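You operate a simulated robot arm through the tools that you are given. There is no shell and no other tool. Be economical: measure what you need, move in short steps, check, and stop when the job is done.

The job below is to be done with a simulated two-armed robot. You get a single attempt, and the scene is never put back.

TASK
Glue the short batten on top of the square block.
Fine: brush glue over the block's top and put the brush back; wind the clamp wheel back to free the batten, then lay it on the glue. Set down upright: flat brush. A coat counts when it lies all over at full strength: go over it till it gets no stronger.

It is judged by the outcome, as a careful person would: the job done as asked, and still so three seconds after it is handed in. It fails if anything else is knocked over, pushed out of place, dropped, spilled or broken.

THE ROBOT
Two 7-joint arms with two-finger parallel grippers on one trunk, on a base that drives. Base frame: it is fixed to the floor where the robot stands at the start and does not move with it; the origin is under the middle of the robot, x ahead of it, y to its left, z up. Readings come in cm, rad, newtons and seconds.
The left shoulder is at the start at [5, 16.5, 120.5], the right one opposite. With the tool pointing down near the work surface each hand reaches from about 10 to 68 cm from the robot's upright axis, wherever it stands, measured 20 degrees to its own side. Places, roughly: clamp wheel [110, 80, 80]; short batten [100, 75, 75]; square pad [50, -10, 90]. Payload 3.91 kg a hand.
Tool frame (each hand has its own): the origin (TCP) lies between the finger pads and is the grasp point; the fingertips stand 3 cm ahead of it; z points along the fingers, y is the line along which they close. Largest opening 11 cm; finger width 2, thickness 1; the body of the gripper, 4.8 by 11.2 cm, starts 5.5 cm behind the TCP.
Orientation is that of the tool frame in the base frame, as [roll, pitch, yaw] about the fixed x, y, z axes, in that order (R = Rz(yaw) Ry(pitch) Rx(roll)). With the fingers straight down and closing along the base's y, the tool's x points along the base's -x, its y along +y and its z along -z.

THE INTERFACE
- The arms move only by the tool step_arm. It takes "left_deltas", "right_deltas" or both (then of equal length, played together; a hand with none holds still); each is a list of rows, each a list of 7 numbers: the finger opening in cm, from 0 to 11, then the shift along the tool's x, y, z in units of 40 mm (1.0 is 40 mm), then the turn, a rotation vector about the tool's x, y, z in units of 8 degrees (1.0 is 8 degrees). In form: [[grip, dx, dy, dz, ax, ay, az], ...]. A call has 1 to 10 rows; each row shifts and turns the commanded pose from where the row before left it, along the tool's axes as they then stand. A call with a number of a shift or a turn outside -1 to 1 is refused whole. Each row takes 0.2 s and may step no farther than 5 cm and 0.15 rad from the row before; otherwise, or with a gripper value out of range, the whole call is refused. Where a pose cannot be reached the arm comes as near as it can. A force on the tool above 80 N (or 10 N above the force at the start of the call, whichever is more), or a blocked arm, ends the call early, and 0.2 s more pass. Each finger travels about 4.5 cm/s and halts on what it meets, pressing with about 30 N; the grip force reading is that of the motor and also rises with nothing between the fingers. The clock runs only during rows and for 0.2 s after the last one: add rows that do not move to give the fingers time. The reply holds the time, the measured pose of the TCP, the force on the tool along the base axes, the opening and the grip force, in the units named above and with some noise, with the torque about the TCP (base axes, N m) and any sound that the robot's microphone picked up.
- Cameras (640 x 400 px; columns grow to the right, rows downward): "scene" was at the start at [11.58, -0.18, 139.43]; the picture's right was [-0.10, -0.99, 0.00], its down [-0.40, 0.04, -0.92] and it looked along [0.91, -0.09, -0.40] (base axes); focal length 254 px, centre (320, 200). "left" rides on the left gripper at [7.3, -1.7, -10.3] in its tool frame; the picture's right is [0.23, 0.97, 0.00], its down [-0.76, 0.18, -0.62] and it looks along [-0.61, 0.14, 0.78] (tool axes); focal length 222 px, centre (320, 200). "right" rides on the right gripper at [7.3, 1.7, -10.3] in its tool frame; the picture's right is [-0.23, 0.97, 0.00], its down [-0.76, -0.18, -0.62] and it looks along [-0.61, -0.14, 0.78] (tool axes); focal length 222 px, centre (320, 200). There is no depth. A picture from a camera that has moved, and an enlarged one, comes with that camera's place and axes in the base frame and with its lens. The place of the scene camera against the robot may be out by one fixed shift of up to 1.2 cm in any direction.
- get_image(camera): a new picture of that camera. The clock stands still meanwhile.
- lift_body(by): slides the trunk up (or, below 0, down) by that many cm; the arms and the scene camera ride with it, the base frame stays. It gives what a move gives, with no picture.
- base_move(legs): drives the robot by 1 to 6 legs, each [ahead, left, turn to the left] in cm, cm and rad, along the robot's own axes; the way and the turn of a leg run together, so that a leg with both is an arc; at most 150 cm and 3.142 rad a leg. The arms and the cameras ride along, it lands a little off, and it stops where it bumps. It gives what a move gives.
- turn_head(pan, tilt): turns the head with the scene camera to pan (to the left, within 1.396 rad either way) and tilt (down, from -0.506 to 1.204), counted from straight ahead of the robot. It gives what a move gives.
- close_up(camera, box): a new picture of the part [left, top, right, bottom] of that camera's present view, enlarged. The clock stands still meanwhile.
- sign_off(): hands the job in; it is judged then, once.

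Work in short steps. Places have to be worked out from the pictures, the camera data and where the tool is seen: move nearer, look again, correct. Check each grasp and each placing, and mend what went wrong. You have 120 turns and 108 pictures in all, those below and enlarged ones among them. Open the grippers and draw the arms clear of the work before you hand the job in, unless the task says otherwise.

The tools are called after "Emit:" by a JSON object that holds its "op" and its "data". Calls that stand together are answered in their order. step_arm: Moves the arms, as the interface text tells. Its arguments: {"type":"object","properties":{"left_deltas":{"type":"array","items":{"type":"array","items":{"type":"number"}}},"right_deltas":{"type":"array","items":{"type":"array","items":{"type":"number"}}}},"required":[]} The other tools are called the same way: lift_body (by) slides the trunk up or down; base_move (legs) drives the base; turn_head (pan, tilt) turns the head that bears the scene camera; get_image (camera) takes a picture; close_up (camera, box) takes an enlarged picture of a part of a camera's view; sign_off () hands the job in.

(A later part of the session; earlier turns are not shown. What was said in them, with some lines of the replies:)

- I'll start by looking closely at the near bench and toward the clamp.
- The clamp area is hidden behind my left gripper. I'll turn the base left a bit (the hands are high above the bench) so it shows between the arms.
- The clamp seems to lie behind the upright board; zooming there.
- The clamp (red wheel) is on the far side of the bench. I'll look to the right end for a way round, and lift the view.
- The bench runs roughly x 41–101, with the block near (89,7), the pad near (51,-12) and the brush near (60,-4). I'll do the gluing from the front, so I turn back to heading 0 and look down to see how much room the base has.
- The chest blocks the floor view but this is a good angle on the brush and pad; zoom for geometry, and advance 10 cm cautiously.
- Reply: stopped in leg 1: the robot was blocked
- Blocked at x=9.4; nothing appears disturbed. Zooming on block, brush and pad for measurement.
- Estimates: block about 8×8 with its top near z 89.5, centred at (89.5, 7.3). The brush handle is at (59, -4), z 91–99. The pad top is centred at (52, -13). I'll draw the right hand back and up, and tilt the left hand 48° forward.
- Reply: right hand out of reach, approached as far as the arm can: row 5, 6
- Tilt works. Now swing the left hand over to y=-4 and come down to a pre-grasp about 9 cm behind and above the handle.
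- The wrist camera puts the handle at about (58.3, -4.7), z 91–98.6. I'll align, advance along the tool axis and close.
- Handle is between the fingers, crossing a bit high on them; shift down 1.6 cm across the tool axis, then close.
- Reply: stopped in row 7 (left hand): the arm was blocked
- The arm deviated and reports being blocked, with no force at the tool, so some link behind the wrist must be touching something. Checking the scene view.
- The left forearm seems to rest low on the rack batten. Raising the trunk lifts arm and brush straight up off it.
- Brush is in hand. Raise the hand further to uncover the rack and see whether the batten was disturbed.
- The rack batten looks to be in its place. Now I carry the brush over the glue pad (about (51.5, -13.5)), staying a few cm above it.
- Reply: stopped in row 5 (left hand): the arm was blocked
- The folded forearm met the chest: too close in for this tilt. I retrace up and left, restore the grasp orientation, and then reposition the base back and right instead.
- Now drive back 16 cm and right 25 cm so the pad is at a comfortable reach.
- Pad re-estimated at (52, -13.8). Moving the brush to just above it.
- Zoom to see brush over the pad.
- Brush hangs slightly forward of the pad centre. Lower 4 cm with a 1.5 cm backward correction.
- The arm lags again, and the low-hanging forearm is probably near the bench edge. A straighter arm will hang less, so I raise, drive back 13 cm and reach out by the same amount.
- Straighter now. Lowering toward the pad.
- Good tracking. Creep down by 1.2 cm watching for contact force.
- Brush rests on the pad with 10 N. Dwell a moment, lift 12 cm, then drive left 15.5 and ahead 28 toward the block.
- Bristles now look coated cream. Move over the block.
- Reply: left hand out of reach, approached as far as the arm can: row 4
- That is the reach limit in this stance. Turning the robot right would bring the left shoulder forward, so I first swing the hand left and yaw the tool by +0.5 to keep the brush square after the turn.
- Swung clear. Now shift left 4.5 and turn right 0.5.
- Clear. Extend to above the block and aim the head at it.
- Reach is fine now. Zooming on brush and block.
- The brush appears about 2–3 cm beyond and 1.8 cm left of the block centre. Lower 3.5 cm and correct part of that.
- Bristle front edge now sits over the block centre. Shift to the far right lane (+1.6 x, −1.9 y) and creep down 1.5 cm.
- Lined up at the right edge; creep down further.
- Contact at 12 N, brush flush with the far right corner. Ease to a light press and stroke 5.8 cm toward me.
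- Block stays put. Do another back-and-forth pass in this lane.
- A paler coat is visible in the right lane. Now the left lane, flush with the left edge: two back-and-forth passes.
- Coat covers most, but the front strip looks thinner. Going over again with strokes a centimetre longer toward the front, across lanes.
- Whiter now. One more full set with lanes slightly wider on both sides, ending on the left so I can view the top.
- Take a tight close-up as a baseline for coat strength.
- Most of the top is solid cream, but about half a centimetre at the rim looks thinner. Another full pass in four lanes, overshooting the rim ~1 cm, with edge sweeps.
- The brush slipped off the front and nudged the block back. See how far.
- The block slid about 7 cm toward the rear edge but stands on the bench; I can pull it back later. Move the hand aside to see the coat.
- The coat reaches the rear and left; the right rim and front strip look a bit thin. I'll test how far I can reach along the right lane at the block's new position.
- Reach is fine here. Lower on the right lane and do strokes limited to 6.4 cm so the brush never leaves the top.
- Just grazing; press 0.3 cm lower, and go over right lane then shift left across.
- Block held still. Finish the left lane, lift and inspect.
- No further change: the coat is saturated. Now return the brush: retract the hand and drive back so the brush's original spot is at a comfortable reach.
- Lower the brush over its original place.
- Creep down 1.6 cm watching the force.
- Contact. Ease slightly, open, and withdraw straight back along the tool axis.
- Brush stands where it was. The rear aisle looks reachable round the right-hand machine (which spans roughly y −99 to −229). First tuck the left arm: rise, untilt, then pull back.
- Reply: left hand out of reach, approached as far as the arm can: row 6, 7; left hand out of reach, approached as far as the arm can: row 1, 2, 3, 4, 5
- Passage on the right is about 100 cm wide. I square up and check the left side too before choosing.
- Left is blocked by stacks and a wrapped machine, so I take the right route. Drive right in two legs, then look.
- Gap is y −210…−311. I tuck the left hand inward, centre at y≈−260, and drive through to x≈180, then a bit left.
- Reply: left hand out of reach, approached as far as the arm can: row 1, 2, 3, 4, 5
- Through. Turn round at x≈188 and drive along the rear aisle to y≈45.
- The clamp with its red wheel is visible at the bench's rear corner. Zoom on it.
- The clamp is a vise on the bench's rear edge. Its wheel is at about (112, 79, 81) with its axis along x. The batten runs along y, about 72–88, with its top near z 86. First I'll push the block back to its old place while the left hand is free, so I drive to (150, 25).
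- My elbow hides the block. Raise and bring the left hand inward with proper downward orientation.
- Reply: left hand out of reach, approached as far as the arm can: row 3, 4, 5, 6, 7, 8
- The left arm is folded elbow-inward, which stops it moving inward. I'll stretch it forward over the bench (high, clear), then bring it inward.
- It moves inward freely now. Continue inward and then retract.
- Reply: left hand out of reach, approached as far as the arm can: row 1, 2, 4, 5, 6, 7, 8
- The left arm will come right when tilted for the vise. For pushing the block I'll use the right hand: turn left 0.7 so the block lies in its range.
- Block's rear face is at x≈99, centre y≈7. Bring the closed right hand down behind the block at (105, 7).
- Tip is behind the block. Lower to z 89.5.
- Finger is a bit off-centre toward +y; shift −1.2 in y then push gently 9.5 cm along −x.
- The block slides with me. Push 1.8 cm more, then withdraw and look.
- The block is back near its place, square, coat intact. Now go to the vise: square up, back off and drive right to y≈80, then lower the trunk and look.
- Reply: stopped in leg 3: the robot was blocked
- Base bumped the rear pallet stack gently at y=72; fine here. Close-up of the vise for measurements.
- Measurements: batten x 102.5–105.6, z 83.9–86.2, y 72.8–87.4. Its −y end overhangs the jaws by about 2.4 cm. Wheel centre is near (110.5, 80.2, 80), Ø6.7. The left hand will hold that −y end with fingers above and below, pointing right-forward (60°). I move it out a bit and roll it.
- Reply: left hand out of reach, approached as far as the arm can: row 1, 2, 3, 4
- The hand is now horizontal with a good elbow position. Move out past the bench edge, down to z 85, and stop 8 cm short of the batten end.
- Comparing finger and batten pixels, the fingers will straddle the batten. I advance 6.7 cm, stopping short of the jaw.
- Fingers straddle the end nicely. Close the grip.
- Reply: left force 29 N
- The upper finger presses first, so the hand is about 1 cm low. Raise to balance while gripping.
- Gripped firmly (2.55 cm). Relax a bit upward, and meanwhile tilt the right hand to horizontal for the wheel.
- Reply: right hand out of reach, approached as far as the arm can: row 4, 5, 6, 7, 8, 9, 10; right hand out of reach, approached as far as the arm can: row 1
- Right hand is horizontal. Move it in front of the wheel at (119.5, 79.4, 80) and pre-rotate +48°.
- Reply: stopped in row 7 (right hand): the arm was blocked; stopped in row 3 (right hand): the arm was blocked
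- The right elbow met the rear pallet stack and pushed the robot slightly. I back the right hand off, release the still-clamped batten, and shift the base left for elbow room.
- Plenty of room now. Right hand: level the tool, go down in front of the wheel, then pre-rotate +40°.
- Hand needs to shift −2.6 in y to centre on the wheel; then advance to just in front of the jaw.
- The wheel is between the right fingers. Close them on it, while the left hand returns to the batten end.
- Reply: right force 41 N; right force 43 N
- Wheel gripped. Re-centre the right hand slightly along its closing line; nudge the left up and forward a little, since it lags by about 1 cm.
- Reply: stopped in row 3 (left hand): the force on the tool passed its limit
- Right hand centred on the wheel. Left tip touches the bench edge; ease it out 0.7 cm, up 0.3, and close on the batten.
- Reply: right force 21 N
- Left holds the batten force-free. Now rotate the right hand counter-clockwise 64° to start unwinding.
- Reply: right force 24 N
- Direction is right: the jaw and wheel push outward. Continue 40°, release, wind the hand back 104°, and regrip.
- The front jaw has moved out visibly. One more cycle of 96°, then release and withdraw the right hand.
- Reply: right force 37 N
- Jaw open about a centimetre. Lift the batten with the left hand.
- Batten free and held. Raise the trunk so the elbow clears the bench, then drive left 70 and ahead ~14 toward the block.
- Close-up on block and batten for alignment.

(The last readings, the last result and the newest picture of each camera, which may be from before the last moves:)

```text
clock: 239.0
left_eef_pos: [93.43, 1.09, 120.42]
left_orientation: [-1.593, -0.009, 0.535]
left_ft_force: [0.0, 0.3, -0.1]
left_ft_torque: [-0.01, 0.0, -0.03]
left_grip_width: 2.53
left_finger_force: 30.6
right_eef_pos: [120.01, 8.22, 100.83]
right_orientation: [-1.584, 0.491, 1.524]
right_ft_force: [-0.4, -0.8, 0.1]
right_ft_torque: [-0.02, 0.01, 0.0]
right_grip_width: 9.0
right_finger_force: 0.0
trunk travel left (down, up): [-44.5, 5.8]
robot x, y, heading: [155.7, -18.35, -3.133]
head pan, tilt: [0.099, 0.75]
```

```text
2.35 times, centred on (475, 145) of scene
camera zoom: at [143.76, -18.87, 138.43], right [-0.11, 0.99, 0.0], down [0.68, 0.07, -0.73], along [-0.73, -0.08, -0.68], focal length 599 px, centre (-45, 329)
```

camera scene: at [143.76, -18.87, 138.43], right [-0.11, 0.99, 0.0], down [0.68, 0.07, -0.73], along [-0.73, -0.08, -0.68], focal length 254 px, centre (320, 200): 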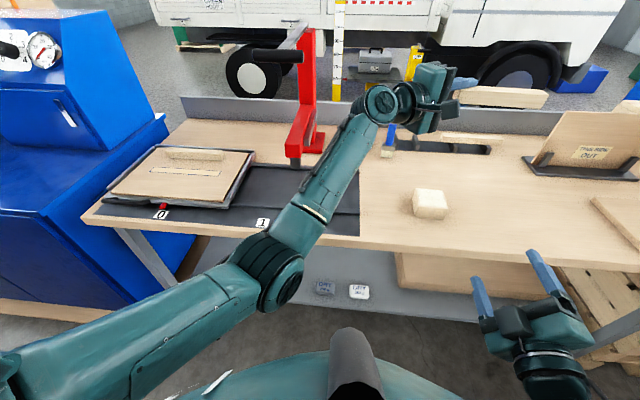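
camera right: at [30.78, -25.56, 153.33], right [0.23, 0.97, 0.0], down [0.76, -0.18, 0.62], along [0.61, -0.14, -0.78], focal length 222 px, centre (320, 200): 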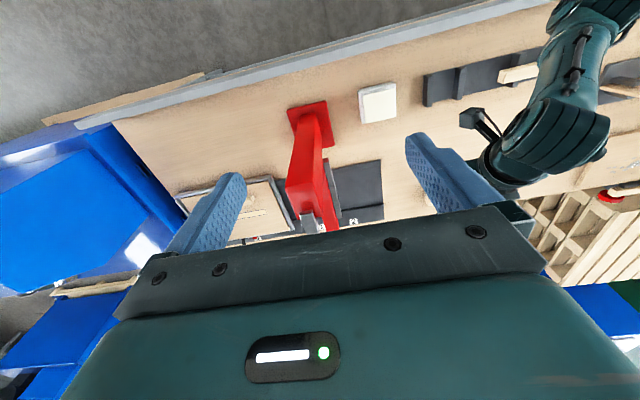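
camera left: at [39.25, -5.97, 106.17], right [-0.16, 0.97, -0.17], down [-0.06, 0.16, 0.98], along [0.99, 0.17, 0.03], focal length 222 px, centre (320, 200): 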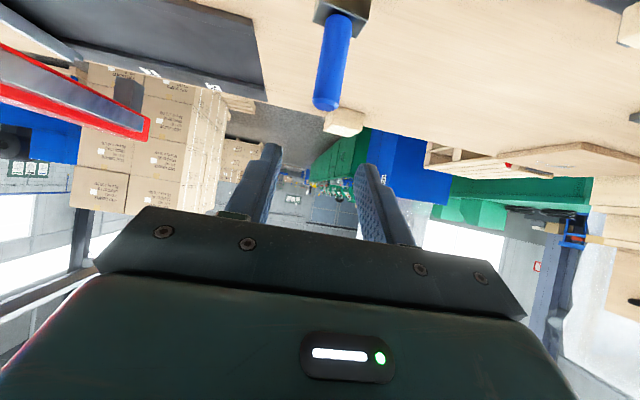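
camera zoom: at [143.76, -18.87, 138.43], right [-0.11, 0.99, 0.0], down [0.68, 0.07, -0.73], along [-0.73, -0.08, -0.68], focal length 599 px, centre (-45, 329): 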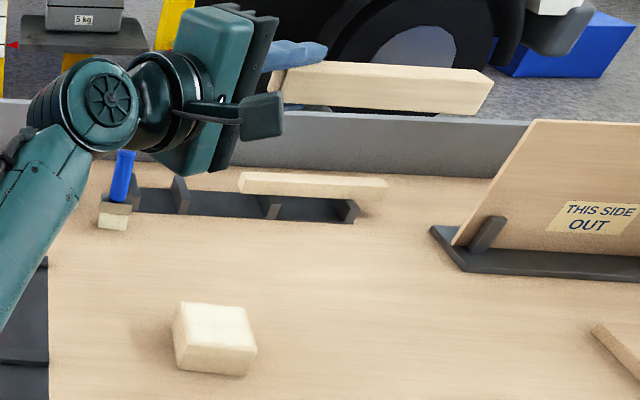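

Block centre ≈ (87, 7). Bring the batten over it to z≈99 and check.

Emit:
{"op": "step_arm", "data": {"left_deltas": [[1.5, -0.3, 0.5, 0.05, 0, 0, 0], [1.5, -0.3, 0.8, 0.05, 0, 0, 0], [1.5, -0.3, 0.8, 0.05, 0, 0, 0], [1.5, -0.3, 0.8, 0.05, 0, 0, 0], [1.5, -0.28, 0.8, 0.04, 0, 0, 0], [1.5, 0, 0.8, 0, 0, 0, 0], [1.5, 0, 0.8, 0, 0, 0, 0], [1.5, 0, 0, 0, 0, 0, 0]]}}

Emit:
{"op": "get_image", "data": {"camera": "scene"}}

```text
clock: 240.8
left_eef_pos: [89.16, -1.38, 100.37]
left_orientation: [-1.596, -0.008, 0.534]
left_ft_force: [0.0, 0.0, 0.1]
left_ft_torque: [-0.02, 0.01, 0.01]
left_grip_width: 2.53
left_finger_force: 29.7
left hand out of reach, approached as far as the arm can: row 7
right_eef_pos: [120.14, 8.32, 100.95]
right_orientation: [-1.583, 0.493, 1.524]
right_ft_force: [0.9, 0.8, -0.5]
right_ft_torque: [-0.02, -0.01, -0.01]
right_grip_width: 9.01
right_finger_force: 0.0
trunk travel left (down, up): [-44.5, 5.8]
robot x, y, heading: [155.78, -18.95, -3.131]
head pan, tilt: [0.099, 0.75]
```

```text
11 pictures are left
camera scene: at [143.76, -18.86, 138.43], right [-0.11, 0.99, 0.0], down [0.68, 0.07, -0.73], along [-0.73, -0.08, -0.68], focal length 254 px, centre (320, 200)
```

scene: 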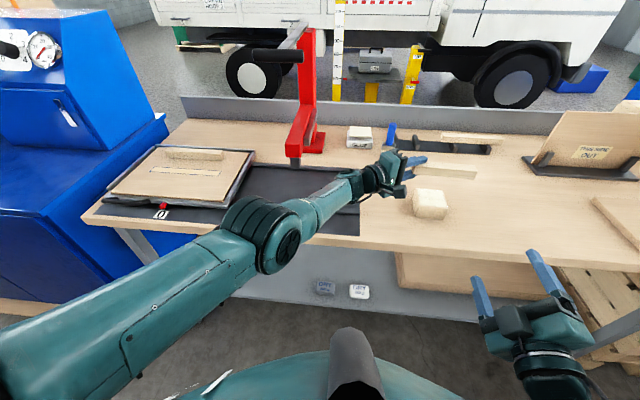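

The arm is near its reach, but lowering the trunk will do the descent. Check alignment first with a close-up.

Emit:
{"op": "close_up", "data": {"camera": "scene", "box": [370, 140, 500, 230]}}

```text
4.44 times, centred on (435, 185) of scene
camera zoom: at [143.76, -18.86, 138.43], right [-0.11, 0.99, 0.0], down [0.68, 0.07, -0.73], along [-0.73, -0.08, -0.68], focal length 1131 px, centre (-191, 267)
```

zoom: 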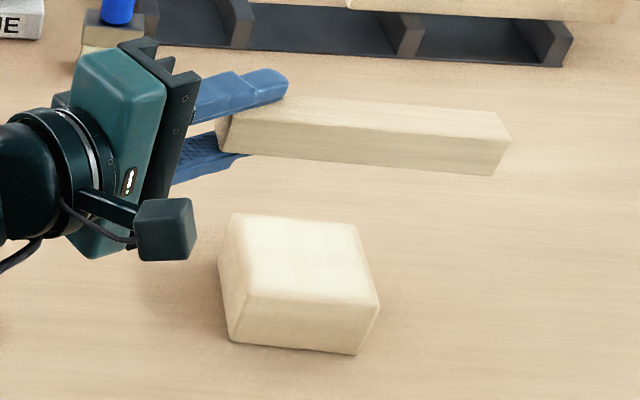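

Batten must shift about (−1.2, −0.5). Drive ahead 6 for reach slack, then correct with the arm.

Emit:
{"op": "base_move", "data": {"legs": [[6, 0, 0]]}}

```text
clock: 241.8
left_eef_pos: [83.06, -1.37, 100.44]
left_orientation: [-1.593, -0.009, 0.536]
left_ft_force: [0.1, 0.2, -1.2]
left_ft_torque: [-0.01, 0.07, -0.06]
left_grip_width: 2.53
left_finger_force: 30.4
right_eef_pos: [114.0, 8.02, 100.8]
right_orientation: [-1.586, 0.491, 1.525]
right_ft_force: [-0.3, -0.1, -0.1]
right_ft_torque: [0.01, 0.04, -0.01]
right_grip_width: 9.01
right_finger_force: 0.2
trunk travel left (down, up): [-44.5, 5.8]
robot x, y, heading: [149.73, -18.88, -3.137]
head pan, tilt: [0.099, 0.75]
```

Emit:
{"op": "step_arm", "data": {"left_deltas": [[1.5, 0.5, 0, -0.36, 0, 0, 0], [1.5, 0.48, 0, -0.37, 0, 0, 0], [1.5, 0, 0, 0, 0, 0, 0]]}}

Emit:
{"op": "lift_body", "data": {"by": -7.5}}

Emit:
{"op": "close_up", "data": {"camera": "scene", "box": [370, 120, 500, 210]}}

```text
clock: 242.6
left_eef_pos: [84.14, -0.49, 98.9]
left_orientation: [-1.594, -0.006, 0.536]
left_ft_force: [0.1, -0.5, -1.8]
left_ft_torque: [-0.02, 0.01, -0.06]
left_grip_width: 2.53
left_finger_force: 30.2
left hand out of reach, approached as far as the arm can: row 1, 2
right_eef_pos: [114.23, 8.22, 100.84]
right_orientation: [-1.583, 0.492, 1.526]
right_ft_force: [-0.4, 0.5, -0.5]
right_ft_torque: [-0.02, 0.03, 0.0]
right_grip_width: 8.98
right_finger_force: 0.1
trunk travel left (down, up): [-44.5, 5.8]
robot x, y, heading: [149.41, -18.82, -3.13]
head pan, tilt: [0.099, 0.75]
```

```text
clock: 243.7
left_eef_pos: [84.24, -0.53, 91.46]
left_orientation: [-1.592, -0.008, 0.535]
left_ft_force: [0.2, 0.2, -0.9]
left_ft_torque: [0.0, 0.01, 0.0]
left_grip_width: 2.54
left_finger_force: 29.8
right_eef_pos: [114.1, 8.27, 93.34]
right_orientation: [-1.582, 0.492, 1.525]
right_ft_force: [1.0, 0.5, 0.3]
right_ft_torque: [0.0, -0.05, 0.0]
right_grip_width: 9.01
right_finger_force: 0.1
trunk travel left (down, up): [-37.0, 13.3]
robot x, y, heading: [149.23, -18.84, -3.13]
head pan, tilt: [0.099, 0.75]
```

```text
4.44 times, centred on (435, 165) of scene
camera zoom: at [137.81, -18.93, 130.93], right [-0.11, 0.99, 0.0], down [0.68, 0.07, -0.73], along [-0.73, -0.08, -0.68], focal length 1131 px, centre (-191, 356)
```

zoom: 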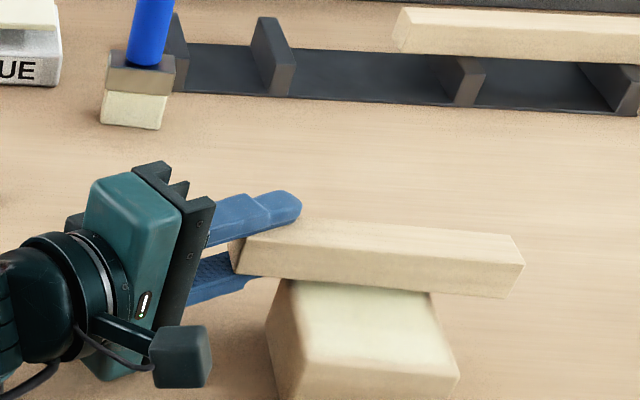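

The batten is now 1.2 cm above the block top but about 4 cm too far forward and 1.4 too far in y. Move with the base.

Emit:
{"op": "base_move", "data": {"legs": [[-4.0, 1.4, 0]]}}

Emit:
{"op": "close_up", "data": {"camera": "scene", "box": [370, 120, 500, 210]}}

```text
clock: 244.6
left_eef_pos: [88.27, -1.88, 91.51]
left_orientation: [-1.591, -0.006, 0.534]
left_ft_force: [-0.5, -0.5, 0.5]
left_ft_torque: [-0.04, -0.03, 0.03]
left_grip_width: 2.52
left_finger_force: 30.2
right_eef_pos: [118.2, 6.71, 93.28]
right_orientation: [-1.585, 0.493, 1.525]
right_ft_force: [-0.5, -0.5, 0.7]
right_ft_torque: [0.03, -0.01, -0.01]
right_grip_width: 9.0
right_finger_force: 0.0
trunk travel left (down, up): [-37.0, 13.3]
robot x, y, heading: [153.3, -19.91, -3.126]
head pan, tilt: [0.099, 0.75]
```

```text
4.44 times, centred on (435, 165) of scene
camera zoom: at [141.91, -20.3, 130.94], right [-0.11, 0.99, 0.0], down [0.68, 0.07, -0.73], along [-0.73, -0.08, -0.68], focal length 1131 px, centre (-191, 356)
```

zoom: 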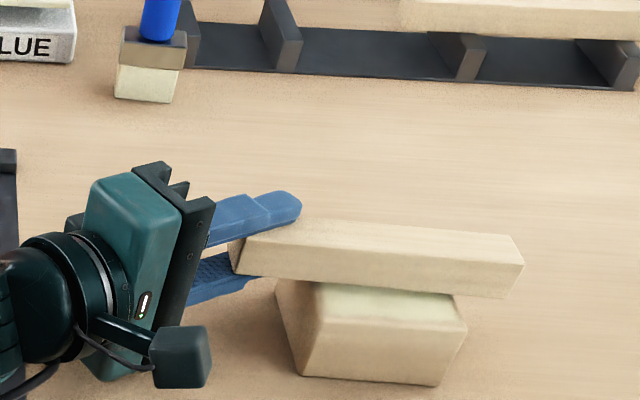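

Well centred. Lower the trunk 1.2 cm to contact.

Emit:
{"op": "lift_body", "data": {"by": -1.1}}

```text
clock: 245.2
left_eef_pos: [88.2, -1.87, 90.8]
left_orientation: [-1.584, -0.006, 0.534]
left_ft_force: [-2.6, -3.0, 13.7]
left_ft_torque: [0.97, 0.19, 0.25]
left_grip_width: 2.55
left_finger_force: 30.2
right_eef_pos: [118.28, 6.63, 92.32]
right_orientation: [-1.58, 0.49, 1.524]
right_ft_force: [0.0, -0.5, -0.2]
right_ft_torque: [0.03, -0.02, -0.01]
right_grip_width: 9.0
right_finger_force: 0.0
trunk travel left (down, up): [-35.9, 14.4]
robot x, y, heading: [153.59, -20.19, -3.133]
head pan, tilt: [0.099, 0.75]
```

Contact, 13 N. Open slowly to 5 and check.

Emit:
{"op": "step_arm", "data": {"left_deltas": [[3, 0, 0, 0, 0, 0, 0], [4, 0, 0, 0, 0, 0, 0], [5, 0, 0, 0, 0, 0, 0], [5, 0, 0, 0, 0, 0, 0]]}}

Emit:
{"op": "close_up", "data": {"camera": "scene", "box": [370, 120, 500, 210]}}

```text
clock: 246.2
left_eef_pos: [88.32, -1.88, 90.38]
left_orientation: [-1.592, -0.009, 0.536]
left_ft_force: [-0.9, -5.6, 13.1]
left_ft_torque: [-1.06, 0.0, -0.13]
left_grip_width: 5.02
left_finger_force: 0.0
right_eef_pos: [118.36, 6.71, 92.34]
right_orientation: [-1.582, 0.489, 1.524]
right_ft_force: [-0.8, 0.0, -0.1]
right_ft_torque: [0.01, -0.02, 0.0]
right_grip_width: 9.01
right_finger_force: 0.0
trunk travel left (down, up): [-35.9, 14.4]
robot x, y, heading: [153.9, -20.05, -3.132]
head pan, tilt: [0.099, 0.75]
```

```text
4.44 times, centred on (435, 165) of scene
camera zoom: at [141.97, -20.36, 129.85], right [-0.11, 0.99, 0.0], down [0.68, 0.07, -0.73], along [-0.73, -0.08, -0.68], focal length 1131 px, centre (-191, 356)
```

zoom: 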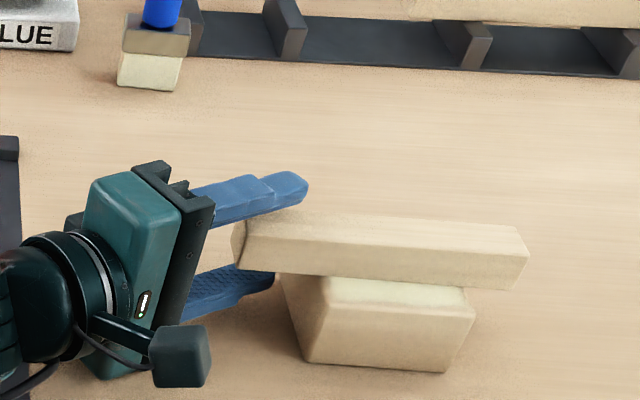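

Batten rests on the block; the gripper body just touches the bench. Raise 0.4, then withdraw along the finger direction using the base.

Emit:
{"op": "lift_body", "data": {"by": 0.5}}

Emit:
{"op": "base_move", "data": {"legs": [[-5.1, 8.6, 0]]}}

Emit:
{"op": "close_up", "data": {"camera": "scene", "box": [380, 110, 510, 200]}}

```text
clock: 246.7
left_eef_pos: [88.28, -1.83, 90.68]
left_orientation: [-1.592, -0.01, 0.535]
left_ft_force: [0.0, 0.4, 0.3]
left_ft_torque: [-0.01, 0.02, 0.01]
left_grip_width: 5.01
left_finger_force: 0.1
right_eef_pos: [118.11, 6.78, 92.83]
right_orientation: [-1.585, 0.492, 1.523]
right_ft_force: [-0.5, 0.7, 0.1]
right_ft_torque: [0.02, -0.02, 0.0]
right_grip_width: 9.0
right_finger_force: 0.1
trunk travel left (down, up): [-36.4, 13.9]
robot x, y, heading: [153.84, -19.91, -3.129]
head pan, tilt: [0.099, 0.75]
```

```text
clock: 247.8
left_eef_pos: [93.48, -10.05, 90.93]
left_orientation: [-1.591, -0.01, 0.533]
left_ft_force: [-0.1, -0.1, -0.2]
left_ft_torque: [0.0, 0.02, 0.01]
left_grip_width: 5.01
left_finger_force: 0.1
right_eef_pos: [123.4, -1.53, 92.79]
right_orientation: [-1.584, 0.489, 1.522]
right_ft_force: [-0.3, -1.1, 0.1]
right_ft_torque: [0.01, 0.0, 0.0]
right_grip_width: 8.99
right_finger_force: 0.1
trunk travel left (down, up): [-36.4, 13.9]
robot x, y, heading: [158.65, -29.0, -3.136]
head pan, tilt: [0.099, 0.75]
```

```text
4.44 times, centred on (445, 155) of scene
camera zoom: at [147.04, -28.62, 130.34], right [-0.11, 0.99, 0.0], down [0.68, 0.07, -0.73], along [-0.73, -0.08, -0.68], focal length 1131 px, centre (-236, 400)
```

zoom: 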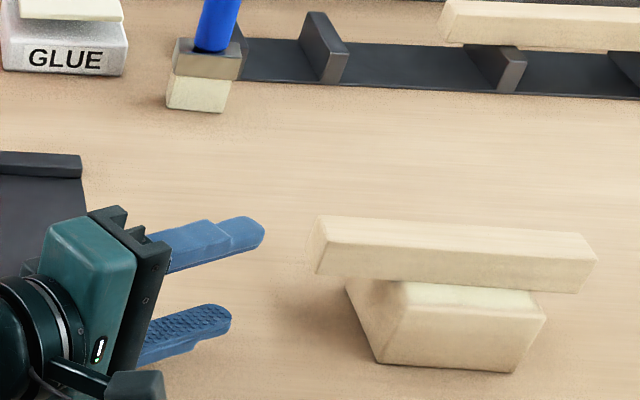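

The batten lies flat and centred on the glued block, with brush and pad in place. Raise the trunk and back off clear of the bench, then take a final look.

Emit:
{"op": "lift_body", "data": {"by": 10}}

Emit:
{"op": "base_move", "data": {"legs": [[-35, 0, 0]]}}

Emit:
{"op": "turn_head", "data": {"pan": -0.25, "tilt": 0.5}}

Emit:
{"op": "get_image", "data": {"camera": "scene"}}

```text
clock: 249.2
left_eef_pos: [93.47, -10.13, 100.79]
left_orientation: [-1.591, -0.008, 0.533]
left_ft_force: [0.5, 0.1, 0.7]
left_ft_torque: [0.01, 0.0, -0.02]
left_grip_width: 5.05
left_finger_force: 0.0
right_eef_pos: [123.36, -1.36, 102.82]
right_orientation: [-1.584, 0.491, 1.522]
right_ft_force: [-0.3, -0.5, 0.1]
right_ft_torque: [0.01, -0.02, 0.0]
right_grip_width: 9.01
right_finger_force: 0.0
trunk travel left (down, up): [-46.4, 3.9]
robot x, y, heading: [159.12, -28.48, -3.137]
head pan, tilt: [0.099, 0.75]
```

```text
clock: 251.4
left_eef_pos: [128.64, -9.84, 100.96]
left_orientation: [-1.591, -0.006, 0.532]
left_ft_force: [0.3, -0.1, 0.4]
left_ft_torque: [-0.04, 0.0, 0.02]
left_grip_width: 5.02
left_finger_force: 0.1
right_eef_pos: [158.47, -1.22, 102.74]
right_orientation: [-1.583, 0.493, 1.523]
right_ft_force: [0.6, 0.0, -0.3]
right_ft_torque: [0.05, 0.01, 0.0]
right_grip_width: 8.99
right_finger_force: 0.0
trunk travel left (down, up): [-46.4, 3.9]
robot x, y, heading: [193.26, -28.44, -3.135]
head pan, tilt: [0.099, 0.75]
```

```text
clock: 252.3
left_eef_pos: [128.55, -9.8, 100.93]
left_orientation: [-1.59, -0.006, 0.532]
left_ft_force: [0.8, 0.1, -0.6]
left_ft_torque: [0.02, -0.03, 0.02]
left_grip_width: 5.01
left_finger_force: 0.1
right_eef_pos: [158.37, -1.15, 102.81]
right_orientation: [-1.583, 0.493, 1.522]
right_ft_force: [0.1, 0.5, 1.0]
right_ft_torque: [0.01, 0.02, 0.02]
right_grip_width: 9.03
right_finger_force: 0.0
trunk travel left (down, up): [-46.4, 3.9]
robot x, y, heading: [194.11, -27.76, -3.14]
head pan, tilt: [-0.25, 0.499]
```

```text
5 pictures are left
camera scene: at [181.44, -25.31, 142.52], right [0.24, 0.97, 0.0], down [0.47, -0.12, -0.88], along [-0.85, 0.21, -0.48], focal length 254 px, centre (320, 200)
```

scene: 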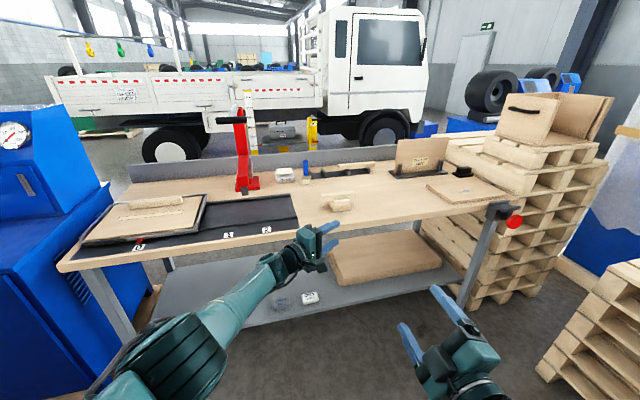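

Everything stands in order: batten on the block, brush upright, vise open, and the arms clear with grippers open. Handing in.

Emit:
{"op": "sign_off", "data": {}}

```text
The job is handed in.
```

The short batten is lying on the glued top of the square block, and the job is handed in. The brush is upright back in its place, the clamp is unwound, and both arms are clear of the bench. Two slips along the way could count against the result:
- **Block moved:** the brush pushed the block about 7 cm while I was gluing. I slid it back, but it may sit 1–2 cm off its original spot.
- **Pallets bumped:** the robot's base and right elbow bumped the pallet stack behind the bench. It looked undisturbed afterwards, but I did not measure it.
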